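You operate a simulated robot arm through the tools that you are given. There is no shell and no other tool. Be economical: measure what you need, move in short steps, check, and stop when the job is done.

You run a simulated robot arm. Do the job below in one go: nothing can be reset, and whatever is moved stays where it is left.

Task
Put one of the sponges from the top of the steel table on the coaster.

Only the result counts: the job must be done as asked and must still hold three seconds after the hand-in. Knocking over, shifting, dropping, spilling or breaking anything else fails it.

Robot
A 6-joint arm with a two-finger parallel gripper, fixed in place. Base frame: the origin is at the foot of the arm, x ahead of it, y to its left, z up; the work surface is at about z = 0.85. Units: m, rad, N and s.
With the tool pointing down near the work surface it reaches from about 0.24 to 0.64 m from the base axis. Its first joint turns from -1.152 to 1.152 rad. Payload 2.7 kg.
Tool frame: the origin (TCP) lies between the finger pads and is the grasp point; the fingertips stand 0.023 m ahead of it; z points along the fingers, y is the line along which they close. The gripper opens to 0.094 m. The fingers are 0.038 m wide and 0.01 m thick; the gripper's body (0.054 by 0.096 m) begins 0.039 m behind the TCP.
Orientation is that of the tool frame in the base frame, as a unit quaternion [w, x, y, z]. With the fingers straight down and closing along the base's y, the tool's x points along the base's -x, its y along +y and its z along -z.

Tools
- The arm moves only by the tool play_rows. Its argument "rows" is a list of rows, each a list of 3 entries, a list of its own where there are three numbers: the shift along the tool's x, y, z in m, then the turn, a rotation vector about the tool's x, y, z in rad, then the gripper command, from -1 (shut) to 1 (fully open), values between in proportion. In form: [[[x, y, z], [rx, ry, rz], gripper], ...]. A call has 1 to 10 rows; each row is the pose to reach, as a shift and turn from the pose commanded when the call began, along the tool's axes at that moment. Rows are played at 5 a second. More than 0.05 m and 0.15 rad between two rows, or a gripper value outside its range, and nothing of the call is played. Where a pose cannot be reached the arm comes as near as it can. A force on the tool above 40 N (or 10 N above the force at the start of the call, whichever is more), or a blocked arm, ends the call early, and 0.2 s more pass. The fingers move at their own pace (about 0.045 m/s each) and stop on an object; they squeeze with about 36 N. The grip force told is the motor's: it shows also when the fingers shut on nothing. Time passes only in rows, and 0.2 s behind the last, so rows that repeat a pose let the fingers close. The reply holds the time, the measured pose of the TCP, the force on the tool along the base axes, the opening and the grip force, in the units named above and with some noise, and new pictures: "show" is both (left out), scene, wrist or none.
- Cameras (640 x 400 px; columns grow to the right, rows downward): "scene" is fixed at [0.0669, -0.4247, 1.407]; the picture's right is [0.81, -0.58, 0.00], its down [-0.33, -0.46, -0.82] and it looks along [0.48, 0.67, -0.57] (base axes); focal length 322 px, centre (320, 200). "wrist" rides on the gripper at [0.086, 0.016, -0.074] in the tool frame; the picture's right is [-0.18, 0.98, 0.00], its down [-0.58, -0.11, -0.81] and it looks along [-0.79, -0.15, 0.59] (tool axes); focal length 243 px, centre (320, 200).
- point_at(camera, pixels): for up to 12 pixels [column, row] of the newest picture of that camera ("zoom" is the newest enlarged one), the place [x, y, z] in the base frame of the surface seen there, good to about 0.002 m, but the place of the scene camera against the robot may be out by one fixed shift of up to 0.012 m in any direction. No time passes.
- close_up(camera, box): a new picture of the part [left, top, right, bottom] of that camera's present view, enlarged. No time passes.
- job_done(): hands the job in; it is judged then, once.

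Go step by step. Measure first, check grasps and placings, and put right what went wrong. The budget is 60 turns and 170 pictures, counting those below and the enlarged ones. Unless the task says otherwise, let go and move clear before handing in, and close with one line.

The tools are called after "Call:" by a JSON object that holds its "op" and its "data". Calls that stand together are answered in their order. play_rows: Moves the arm, as the interface text tells. Its arguments: {"type":"object","properties":{"rows":{"type":"array"},"show":{"type":"string","enum":["both","scene","wrist","none"]}},"required":["rows"]} The other tools are called the same way: point_at (camera, pixels) gives the place of the surface under pixels of a picture; close_up (camera, box) takes an enlarged picture of a part of a camera's view; job_done () hands the job in.

At the start:

```text
t: 0.0
tool_pos: [0.4305, -0.0124, 1.1465]
orientation: [0.0, 0.0, 1.0, 0.0]
contact_force: [0.1, 1.1, 0.6]
gripper_width: 0.094
gripper_force: 0.0
```

scene: 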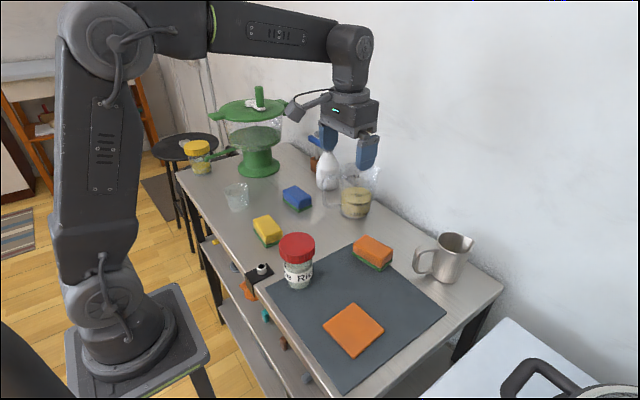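
wrist: 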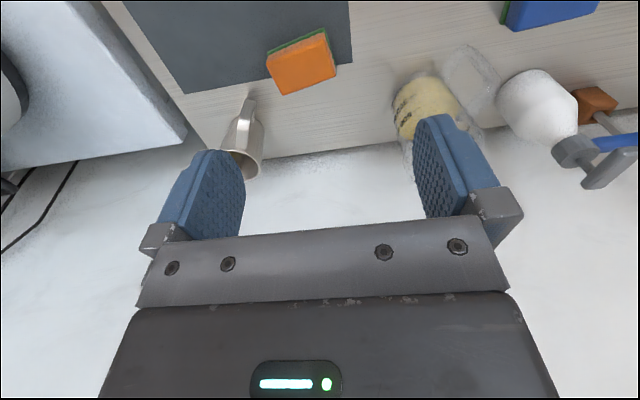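

The scene shows a yellow sponge (267,231), a blue one (297,198), an orange one (373,252) and a flat orange square (353,330) that may be the coaster. I'll enlarge these and measure.

Call:
{"op": "close_up", "data": {"camera": "scene", "box": [230, 170, 470, 390]}}

Call:
{"op": "point_at", "data": {"camera": "scene", "pixels": [[353, 330], [354, 304], [384, 329], [354, 357], [323, 326], [373, 247], [267, 226], [297, 193], [296, 245], [345, 370], [262, 268], [320, 310]]}}

```text
1.82 times, centred on (350, 280) of scene
```

zoom: 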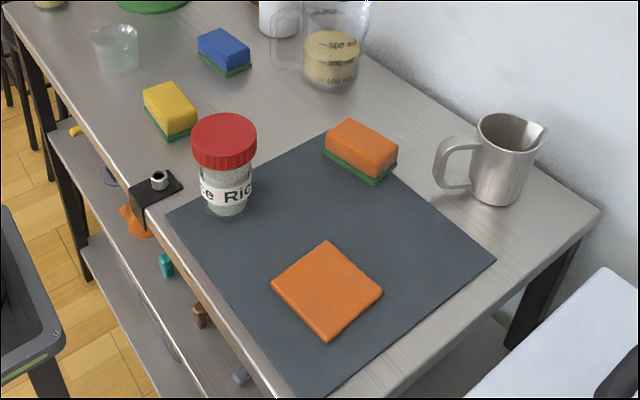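

```text
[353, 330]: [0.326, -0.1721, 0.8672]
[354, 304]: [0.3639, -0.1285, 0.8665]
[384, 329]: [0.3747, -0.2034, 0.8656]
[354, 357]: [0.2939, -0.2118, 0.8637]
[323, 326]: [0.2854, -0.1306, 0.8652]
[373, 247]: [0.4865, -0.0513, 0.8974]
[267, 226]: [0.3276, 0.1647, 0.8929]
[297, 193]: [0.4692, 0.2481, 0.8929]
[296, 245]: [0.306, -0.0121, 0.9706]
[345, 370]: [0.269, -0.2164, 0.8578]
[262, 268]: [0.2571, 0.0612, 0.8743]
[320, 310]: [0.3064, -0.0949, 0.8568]
```

The coaster is the flat orange square, centred near (0.33,-0.169) with its top at about 0.866. The yellow sponge at (267,226) has free space around it, so I'll measure its edges in the zoom and move above it.

Call:
{"op": "point_at", "data": {"camera": "zoom", "pixels": [[146, 93], [171, 84], [195, 109], [170, 122], [170, 102], [170, 139], [196, 127], [215, 115], [147, 108], [130, 140]]}}

Call:
{"op": "play_rows", "data": {"rows": [[[0.01, 0.035, 0.0], [0, 0, 0], 1], [[0.02, 0.07, 0.0], [0, 0, 0], 1], [[0.03, 0.105, 0.01], [0, 0, 0], 1], [[0.04, 0.14, 0.03], [0, 0, 0], 1], [[0.05, 0.165, 0.05], [0, 0, 0], 1], [[0.06, 0.177, 0.06], [0, 0, 0], 1], [[0.06, 0.177, 0.06], [0, 0, 0], 1]]}}

```text
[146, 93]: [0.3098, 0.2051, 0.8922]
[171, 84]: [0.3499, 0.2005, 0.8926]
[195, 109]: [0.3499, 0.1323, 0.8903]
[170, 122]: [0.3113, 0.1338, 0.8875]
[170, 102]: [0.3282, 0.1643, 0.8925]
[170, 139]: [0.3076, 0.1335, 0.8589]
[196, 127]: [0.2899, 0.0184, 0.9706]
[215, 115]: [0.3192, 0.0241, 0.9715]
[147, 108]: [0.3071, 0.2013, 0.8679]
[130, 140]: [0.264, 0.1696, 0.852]
```

```text
t: 1.6
tool_pos: [0.3704, 0.1651, 1.0879]
orientation: [-0.001, -0.001, 1.0, 0.001]
contact_force: [0.5, 0.7, 0.5]
gripper_width: 0.0943
gripper_force: 0.1
```

scene: 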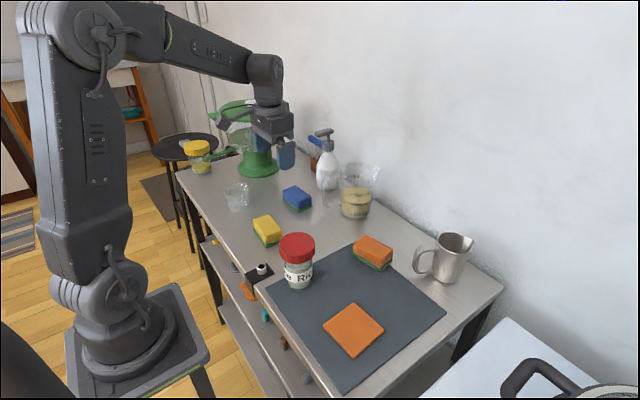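
wrist: 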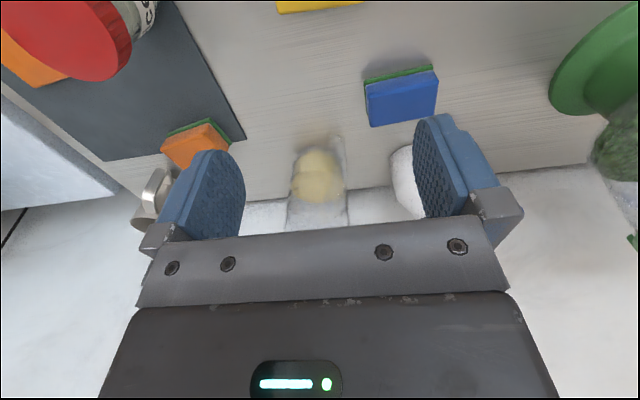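

The yellow sponge is about 0.07 along y and 0.04 along x, and it only just shows at the top of the wrist picture (320,5). I'll back off toward the base to measure it in the robot's own frame.

Call:
{"op": "play_rows", "data": {"rows": [[[0.04, 0, 0], [0, 0, 0], 1], [[0.08, 0, 0], [0, 0, 0], 1], [[0.1, 0, 0], [0, 0, 0], 1], [[0.1, 0, 0], [0, 0, 0], 1]], "show": "wrist"}}

```text
t: 2.6
tool_pos: [0.2705, 0.1644, 1.0865]
orientation: [0.0, 0.0, 1.0, 0.0]
contact_force: [-0.5, -0.5, -0.5]
gripper_width: 0.0941
gripper_force: 0.0
```

wrist: 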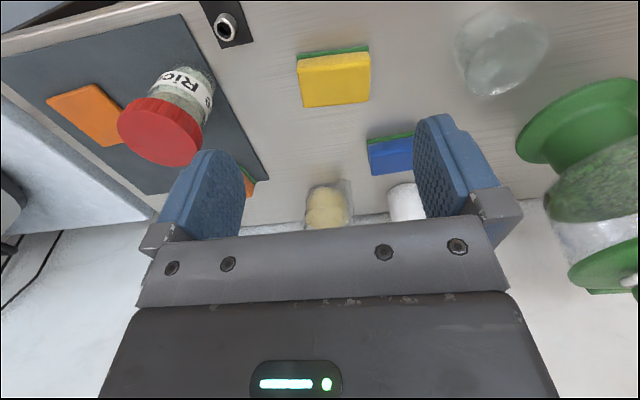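

Now the sponge (297–370, 47–107) and the coaster (85,112) are both in the wrist view. I'll measure both from here.

Call:
{"op": "point_at", "data": {"camera": "wrist", "pixels": [[300, 62], [367, 55], [369, 98], [305, 105], [334, 80], [49, 100], [95, 86], [120, 105], [104, 145], [85, 110], [330, 52], [300, 130]]}}

Call:
{"op": "close_up", "data": {"camera": "wrist", "box": [270, 20, 400, 130]}}

```text
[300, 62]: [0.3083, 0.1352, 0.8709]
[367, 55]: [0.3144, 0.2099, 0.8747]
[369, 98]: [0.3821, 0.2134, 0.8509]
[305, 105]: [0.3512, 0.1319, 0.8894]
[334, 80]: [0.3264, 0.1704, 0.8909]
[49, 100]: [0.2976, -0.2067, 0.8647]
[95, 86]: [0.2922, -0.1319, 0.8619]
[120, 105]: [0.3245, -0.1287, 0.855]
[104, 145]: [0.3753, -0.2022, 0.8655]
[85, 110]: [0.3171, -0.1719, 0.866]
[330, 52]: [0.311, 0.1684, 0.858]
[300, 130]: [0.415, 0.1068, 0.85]
```

```text
3.64 times, centred on (335, 75) of wrist
```

zoom: 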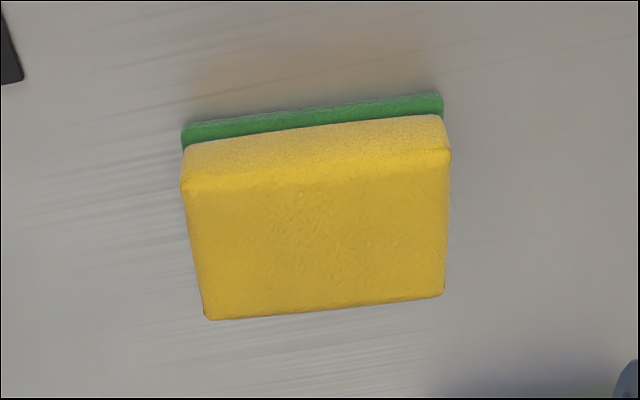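

Call:
{"op": "point_at", "data": {"camera": "zoom", "pixels": [[190, 193], [442, 158], [210, 314], [438, 292], [186, 240], [200, 240], [444, 220], [320, 240], [310, 308], [310, 182]]}}

Call:
{"op": "close_up", "data": {"camera": "wrist", "box": [30, 60, 170, 160]}}

```text
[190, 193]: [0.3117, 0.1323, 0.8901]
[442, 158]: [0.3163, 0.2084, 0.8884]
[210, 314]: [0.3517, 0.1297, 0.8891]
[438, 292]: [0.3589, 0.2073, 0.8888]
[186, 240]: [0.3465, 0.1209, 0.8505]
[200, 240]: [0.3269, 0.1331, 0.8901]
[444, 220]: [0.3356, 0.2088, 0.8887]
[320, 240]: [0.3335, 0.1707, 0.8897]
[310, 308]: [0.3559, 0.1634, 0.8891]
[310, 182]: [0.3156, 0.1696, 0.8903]
```

```text
4.00 times, centred on (100, 110) of wrist
```

zoom: 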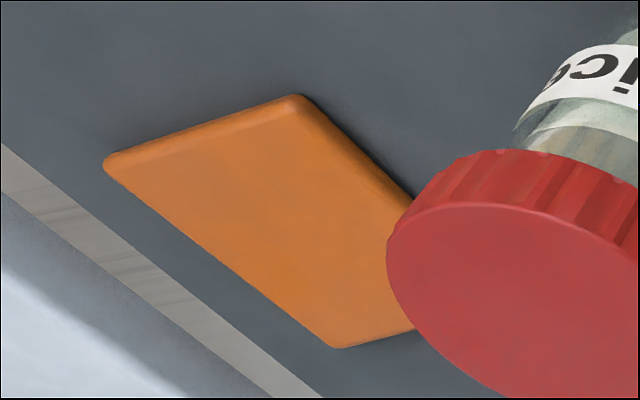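

The sponge is centred at (0.3345, 0.170), 0.077 long, with its top at 0.889 and turned about 0.08 rad. I'll align above it, with the tips staying above its top.

Call:
{"op": "play_rows", "data": {"rows": [[[-0.032, 0.003, 0.02], [0, 0, 0.04], 1], [[-0.064, 0.0054, 0.05], [0, 0, 0.08], 1], [[-0.064, 0.0054, 0.09], [0, 0, 0.08], 1], [[-0.064, 0.0054, 0.13], [0, 0, 0.08], 1], [[-0.064, 0.0054, 0.16], [0, 0, 0.08], 1], [[-0.064, 0.0054, 0.16], [0, 0, 0.08], 1]]}}

Call:
{"op": "close_up", "data": {"camera": "scene", "box": [210, 160, 340, 270]}}

```text
t: 4.0
tool_pos: [0.3348, 0.1697, 0.9263]
orientation: [0.0, 0.04, 0.999, 0.0]
contact_force: [-0.1, 0.0, -0.3]
gripper_width: 0.0942
gripper_force: 0.1
```

scene: 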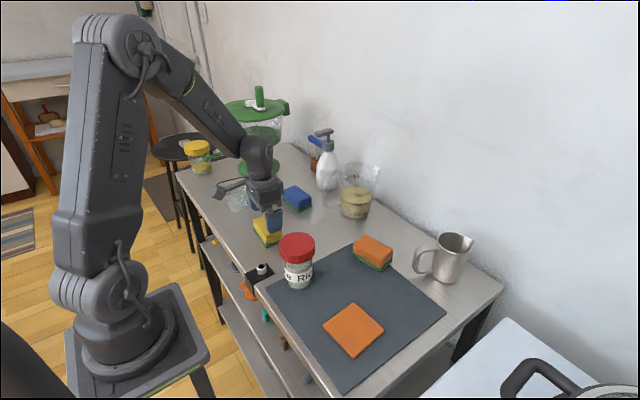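
wrist: 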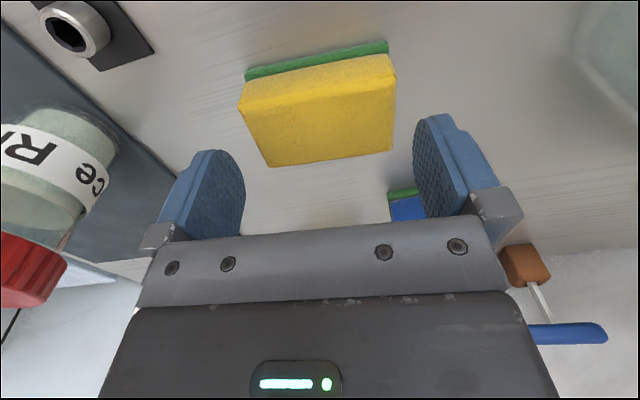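

```text
3.64 times, centred on (275, 215) of scene
```

zoom: 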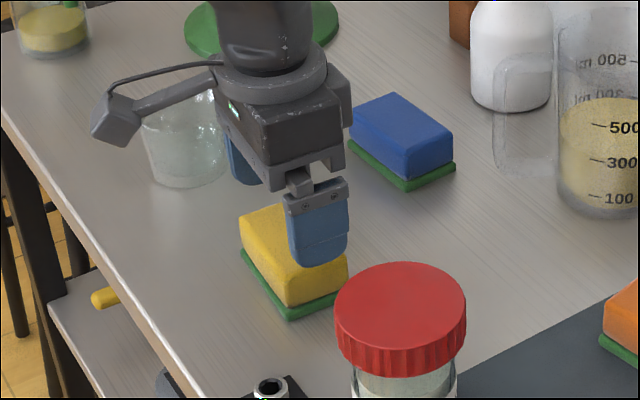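

The fingers look lined up with the sponge (238–396, 55–167). I'll re-measure its ends from this nearer view before going down.

Call:
{"op": "point_at", "data": {"camera": "wrist", "pixels": [[243, 108], [393, 79], [270, 162], [390, 146], [248, 78], [386, 45], [320, 120]]}}

```text
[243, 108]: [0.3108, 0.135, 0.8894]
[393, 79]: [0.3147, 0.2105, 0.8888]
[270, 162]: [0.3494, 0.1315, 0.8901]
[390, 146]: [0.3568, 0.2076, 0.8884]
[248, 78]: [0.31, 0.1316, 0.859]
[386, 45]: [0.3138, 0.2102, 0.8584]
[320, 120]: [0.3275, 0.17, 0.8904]
```

The centre is confirmed at (0.333, 0.171). I'll go down to z 0.883 and close.

Call:
{"op": "play_rows", "data": {"rows": [[[0.001, 0.0012, 0.02], [0, 0, 0], 1], [[0.001, 0.0012, 0.035], [0, 0, 0], 1], [[0.001, 0.0012, 0.0435], [0, 0, 0], 1], [[0.001, 0.0012, 0.0435], [0, 0, 0], 0.4], [[0.001, 0.0012, 0.0435], [0, 0, 0], 0], [[0.001, 0.0012, 0.0435], [0, 0, 0], -0.5], [[0.001, 0.0012, 0.0435], [0, 0, 0], -1], [[0.001, 0.0012, 0.0435], [0, 0, 0], -1]]}}

```text
t: 5.8
tool_pos: [0.3325, 0.1708, 0.8839]
orientation: [0.0, 0.04, 0.999, 0.0]
contact_force: [0.3, 0.7, 0.2]
gripper_width: 0.0839
gripper_force: 35.7
```

scene: 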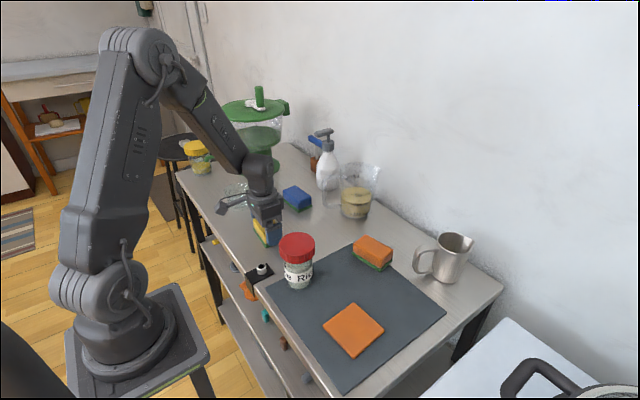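
wrist: 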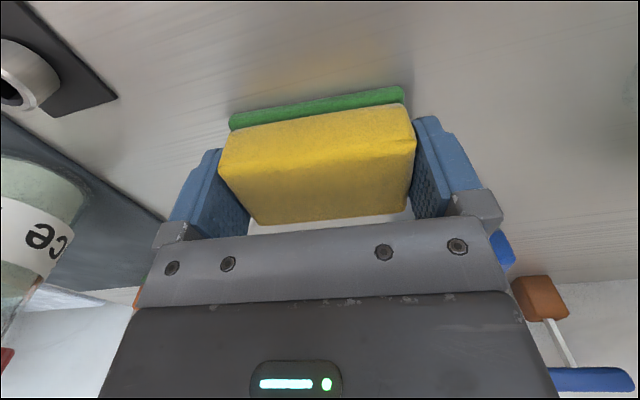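

The grip is holding at width 0.084 and 36 N. I'll lift straight up.

Call:
{"op": "play_rows", "data": {"rows": [[[0, 0, -0.015], [0, 0, 0], -1], [[0, 0, -0.05], [0, 0, 0], -1], [[0, 0, -0.09], [0, 0, 0], -1], [[0, 0, -0.13], [0, 0, 0], -1], [[0, 0, -0.17], [0, 0, 0], -1], [[0, 0, -0.19], [0, 0, 0], -1], [[0, 0, -0.19], [0, 0, 0], -1]]}}

```text
t: 7.4
tool_pos: [0.333, 0.1718, 1.0739]
orientation: [0.0, 0.041, 0.999, 0.0]
contact_force: [0.6, 0.7, -0.7]
gripper_width: 0.084
gripper_force: 35.8
```

scene: 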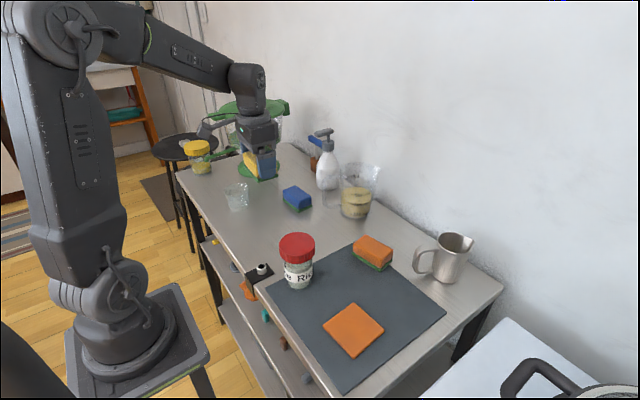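
wrist: 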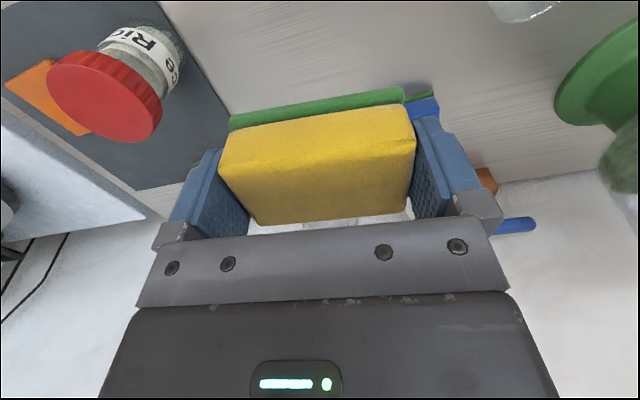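

The sponge is held firmly. At z 1.07 it clears the jar's 0.972 top, so I'll carry it across and stop short of the coaster to re-measure.

Call:
{"op": "play_rows", "data": {"rows": [[[0.005, -0.035, 0], [0, 0, -0.02], -1], [[0.011, -0.075, 0], [0, 0, -0.04], -1], [[0.017, -0.115, 0], [0, 0, -0.06], -1], [[0.023, -0.155, 0], [0, 0, -0.08], -1], [[0.03, -0.195, 0], [0, 0, -0.1], -1], [[0.037, -0.235, 0], [0, 0, -0.12], -1], [[0.044, -0.275, 0], [0, 0, -0.14], -1], [[0.05, -0.315, 0], [0, 0, -0.16], -1], [[0.0556, -0.3456, 0], [0, 0, -0.17], -1], [[0.0556, -0.3456, 0], [0, 0, -0.17], -1]]}}

```text
t: 9.6
tool_pos: [0.2501, -0.1699, 1.0727]
orientation: [0.0, -0.045, 0.999, 0.001]
contact_force: [-0.6, -0.5, 0.0]
gripper_width: 0.0838
gripper_force: 36.0
```

scene: 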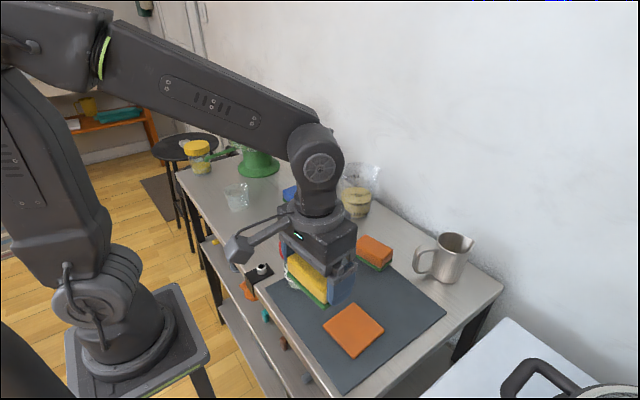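
wrist: 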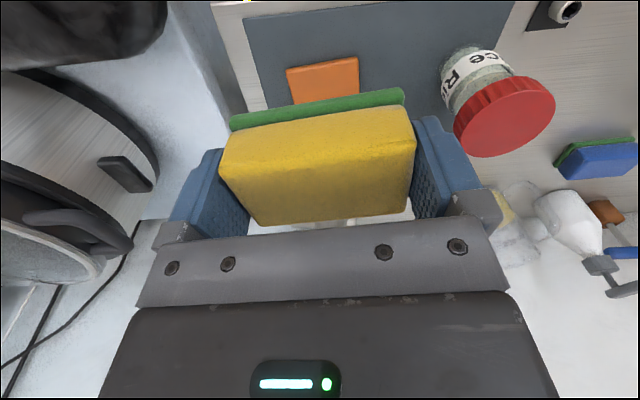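

The coaster's near edge runs from (287,70) to (357,57) in the wrist view. I'll measure its edges and the edges of the held sponge.

Call:
{"op": "close_up", "data": {"camera": "wrist", "box": [220, 40, 420, 140]}}

Call:
{"op": "point_at", "data": {"camera": "wrist", "pixels": [[289, 71], [356, 60], [294, 99], [359, 86], [325, 80], [232, 120], [402, 92], [222, 158], [412, 133], [258, 220], [408, 200]]}}

Call:
{"op": "point_at", "data": {"camera": "scene", "pixels": [[353, 330], [355, 304], [383, 329], [354, 357], [324, 326]]}}

```text
3.20 times, centred on (320, 90) of wrist
```

zoom: 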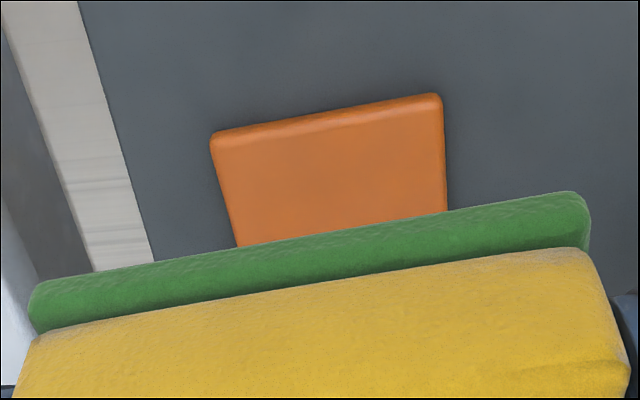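

```text
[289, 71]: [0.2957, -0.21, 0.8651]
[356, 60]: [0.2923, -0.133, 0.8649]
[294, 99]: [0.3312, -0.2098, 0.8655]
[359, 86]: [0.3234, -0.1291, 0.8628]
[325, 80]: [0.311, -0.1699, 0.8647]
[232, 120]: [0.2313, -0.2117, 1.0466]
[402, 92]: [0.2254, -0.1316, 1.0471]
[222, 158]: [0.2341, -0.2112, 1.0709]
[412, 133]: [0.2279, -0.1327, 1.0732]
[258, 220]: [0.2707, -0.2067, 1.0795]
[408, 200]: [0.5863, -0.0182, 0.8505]
```

```text
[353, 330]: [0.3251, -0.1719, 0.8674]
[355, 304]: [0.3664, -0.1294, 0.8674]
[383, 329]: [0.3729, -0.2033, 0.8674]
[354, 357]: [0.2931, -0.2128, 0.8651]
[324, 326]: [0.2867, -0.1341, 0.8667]
```

The coaster's centre is about (0.333, -0.168) with its top at 0.8655, and the held sponge is centred on the TCP with its bottom 0.034 below. I'll move above the coaster and down to z 0.93.

Call:
{"op": "play_rows", "data": {"rows": [[[-0.03, -0.002, 0.01], [0, 0, 0], -1], [[-0.06, -0.004, 0.03], [0, 0, 0], -1], [[-0.0823, -0.0059, 0.06], [0, 0, 0], -1], [[-0.0823, -0.0059, 0.1], [0, 0, 0], -1], [[-0.0823, -0.0059, 0.13], [0, 0, 0], -1], [[-0.0823, -0.0059, 0.1435], [0, 0, 0], -1], [[-0.0823, -0.0059, 0.1435], [0, 0, 0], -1]]}}

Call:
{"op": "close_up", "data": {"camera": "scene", "box": [270, 240, 430, 380]}}

Call:
{"op": "close_up", "data": {"camera": "wrist", "box": [180, 20, 460, 180]}}

```text
t: 11.2
tool_pos: [0.3341, -0.1676, 0.929]
orientation: [-0.001, -0.046, 0.999, 0.0]
contact_force: [-0.6, 0.0, -0.5]
gripper_width: 0.0836
gripper_force: 36.1
```

scene: 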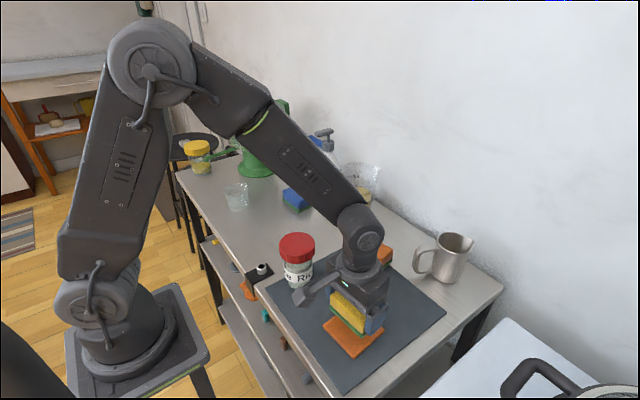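
wrist: 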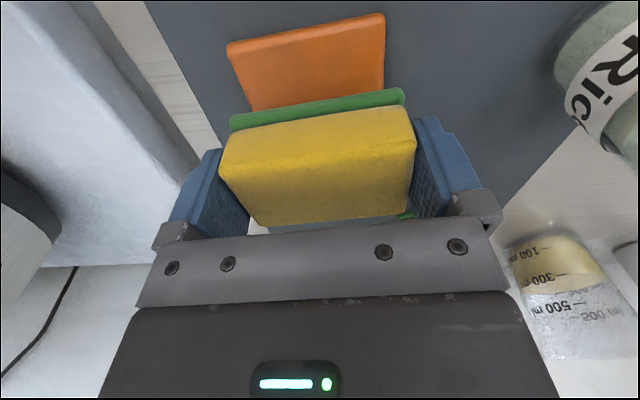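

```text
2.86 times, centred on (350, 310) of scene
```

zoom: 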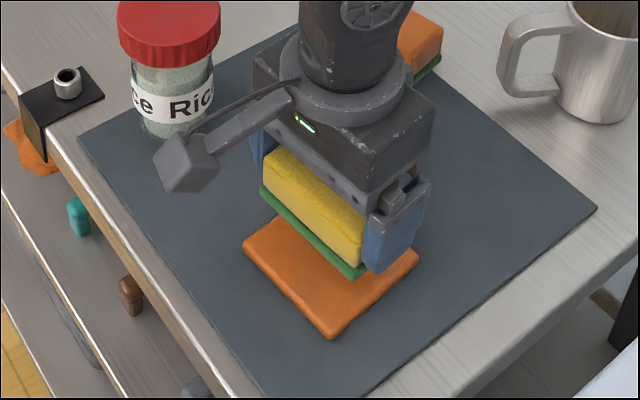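

```text
2.29 times, centred on (320, 100) of wrist
```

zoom: 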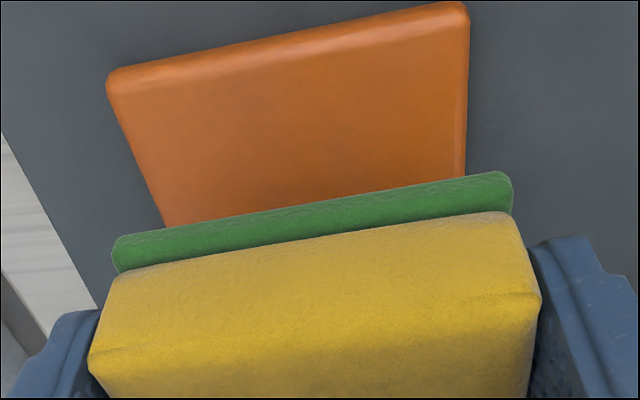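

The sponge hangs over the coaster. I'll check the sideways alignment once more using coaster corners (228,45) and (384,18) against sponge corners (231,122) and (402,93).

Call:
{"op": "point_at", "data": {"camera": "wrist", "pixels": [[231, 48], [382, 20], [250, 104], [383, 80], [232, 124], [402, 97]]}}

```text
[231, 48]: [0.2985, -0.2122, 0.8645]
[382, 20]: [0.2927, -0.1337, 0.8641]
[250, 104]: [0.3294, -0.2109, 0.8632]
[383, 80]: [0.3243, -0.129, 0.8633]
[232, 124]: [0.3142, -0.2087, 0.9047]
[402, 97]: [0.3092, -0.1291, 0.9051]
```

The alignment is within 2 mm. I'll lower gently until just above contact with the coaster.

Call:
{"op": "play_rows", "data": {"rows": [[[0, -0.001, 0.012], [0, 0, 0], -1], [[0, -0.001, 0.022], [0, 0, 0], -1], [[0, -0.001, 0.027], [0, 0, 0], -1], [[0, -0.001, 0.029], [0, 0, 0], -1], [[0, -0.001, 0.029], [0, 0, 0], -1]]}}

Call:
{"op": "close_up", "data": {"camera": "scene", "box": [270, 240, 430, 380]}}

```text
t: 12.4
tool_pos: [0.3332, -0.1685, 0.9008]
orientation: [0.0, -0.045, 0.999, 0.0]
contact_force: [0.1, 0.7, 0.1]
gripper_width: 0.084
gripper_force: 35.8
```

scene: 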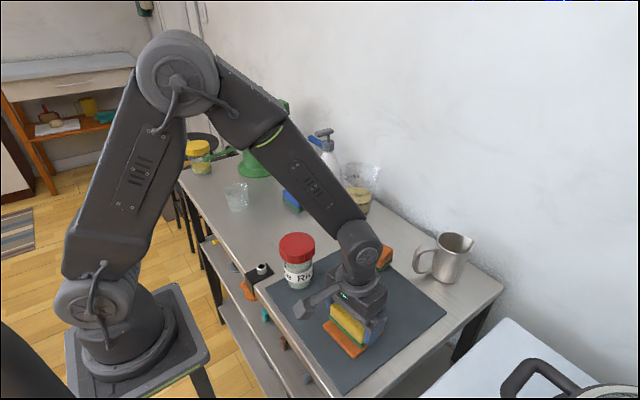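
wrist: 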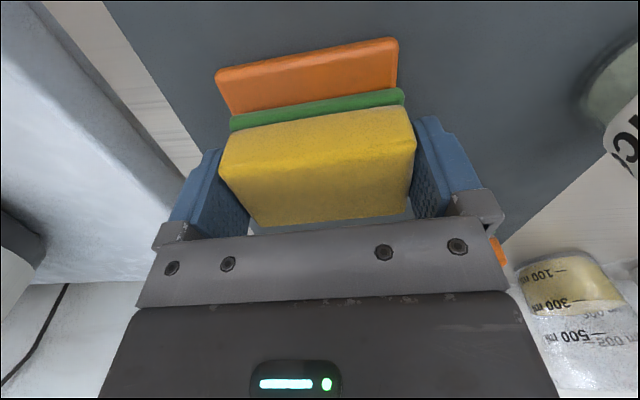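

```text
2.86 times, centred on (350, 310) of scene
```

zoom: 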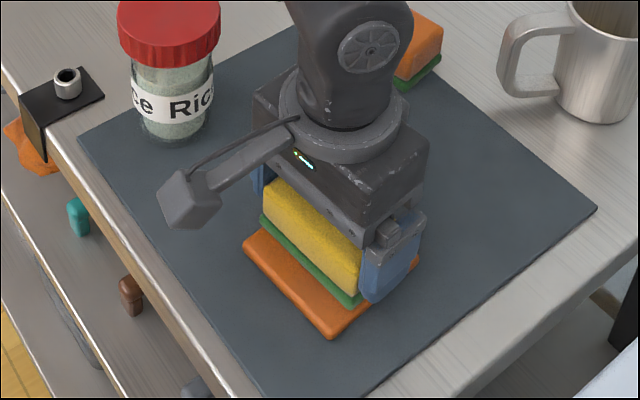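

There is no contact force yet at z 0.9008. I'll creep down up to 2 mm more.

Call:
{"op": "play_rows", "data": {"rows": [[[0, 0, 0.001], [0, 0, 0], -1], [[0, 0, 0.0015], [0, 0, 0], -1], [[0, 0, 0.002], [0, 0, 0], -1]], "show": "none"}}

```text
t: 13.2
tool_pos: [0.3321, -0.1701, 0.8985]
orientation: [0.0, -0.045, 0.999, 0.0]
contact_force: [0.1, 0.0, 0.5]
gripper_width: 0.084
gripper_force: 35.9
```

The readings put the sponge's bottom within about 1 mm of the coaster. I'll open the gripper and rise straight up.

Call:
{"op": "play_rows", "data": {"rows": [[[0, 0, 0], [0, 0, 0], 0.9], [[0, 0, 0], [0, 0, 0], 1], [[0, 0, 0], [0, 0, 0], 1], [[0, 0, 0], [0, 0, 0], 1]]}}

```text
t: 14.2
tool_pos: [0.333, -0.1693, 0.8983]
orientation: [0.0, -0.046, 0.999, 0.0]
contact_force: [-0.2, -0.6, 0.5]
gripper_width: 0.094
gripper_force: 0.0
```

scene: 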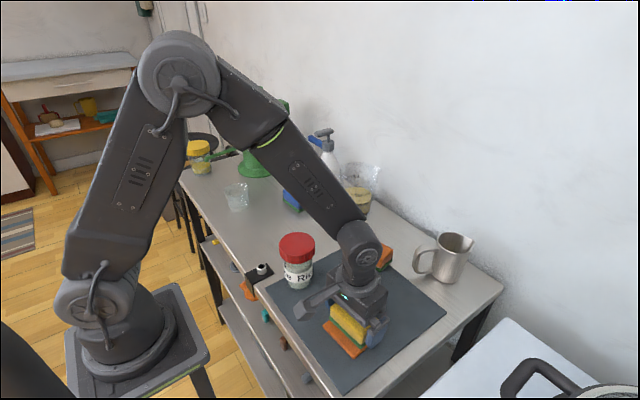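
wrist: 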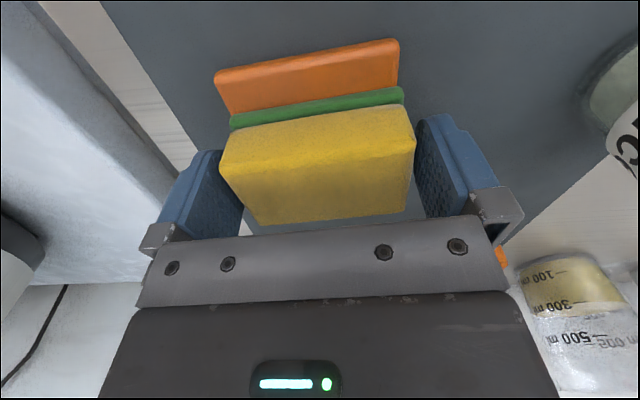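

The fingers are clear on both sides and the sponge sits on the coaster. I'll go straight up and look.

Call:
{"op": "play_rows", "data": {"rows": [[[0, 0, -0.015], [0, 0, 0], 1], [[0, 0, -0.045], [0, 0, 0], 1], [[0, 0, -0.085], [0, 0, 0], 1], [[0, 0, -0.125], [0, 0, 0], 1], [[0, 0, -0.165], [0, 0, 0], 1], [[0.03, 0, -0.2], [0, 0, 0], 1], [[0.06, 0, -0.21], [0, 0, 0], 1], [[0.06, 0, -0.21], [0, 0, 0], 1]]}}

Call:
{"op": "close_up", "data": {"camera": "scene", "box": [270, 240, 430, 380]}}

```text
t: 16.0
tool_pos: [0.2728, -0.173, 1.1104]
orientation: [0.0, -0.046, 0.999, 0.001]
contact_force: [0.7, 0.4, 0.0]
gripper_width: 0.0938
gripper_force: 0.1
```

scene: 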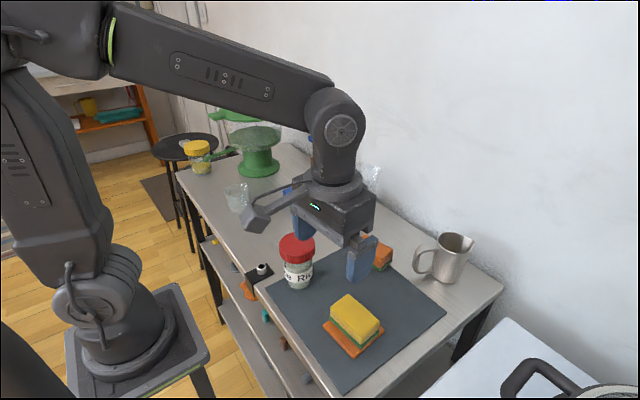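
wrist: 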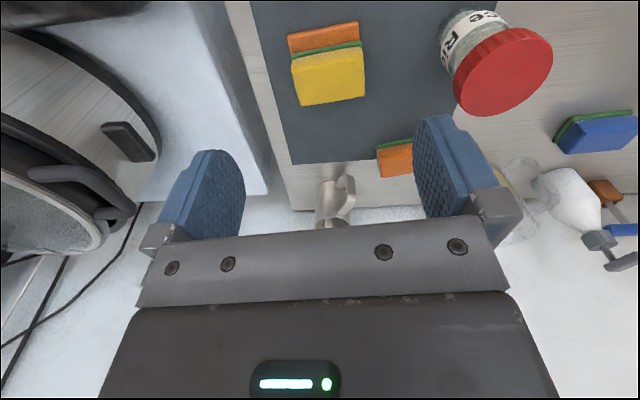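

```text
2.86 times, centred on (350, 310) of scene
```

zoom: 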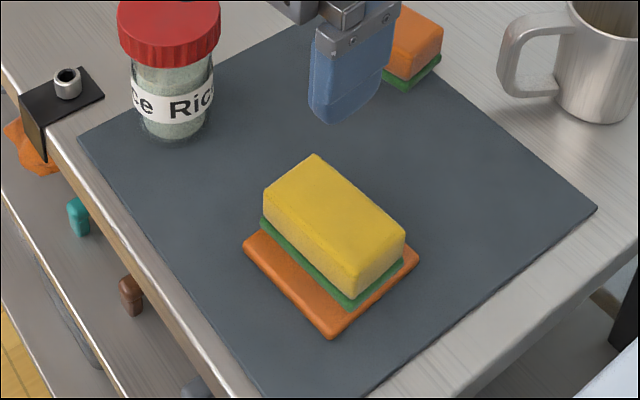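

The yellow sponge lies flat and centred on the coaster (zoom 335,240). Nothing else has moved and the arm is clear, so I'm handing in.

Call:
{"op": "job_done", "data": {}}

```text
The job is handed in.
```

The yellow sponge from the steel table is on the orange coaster, and the gripper is open and clear of it.
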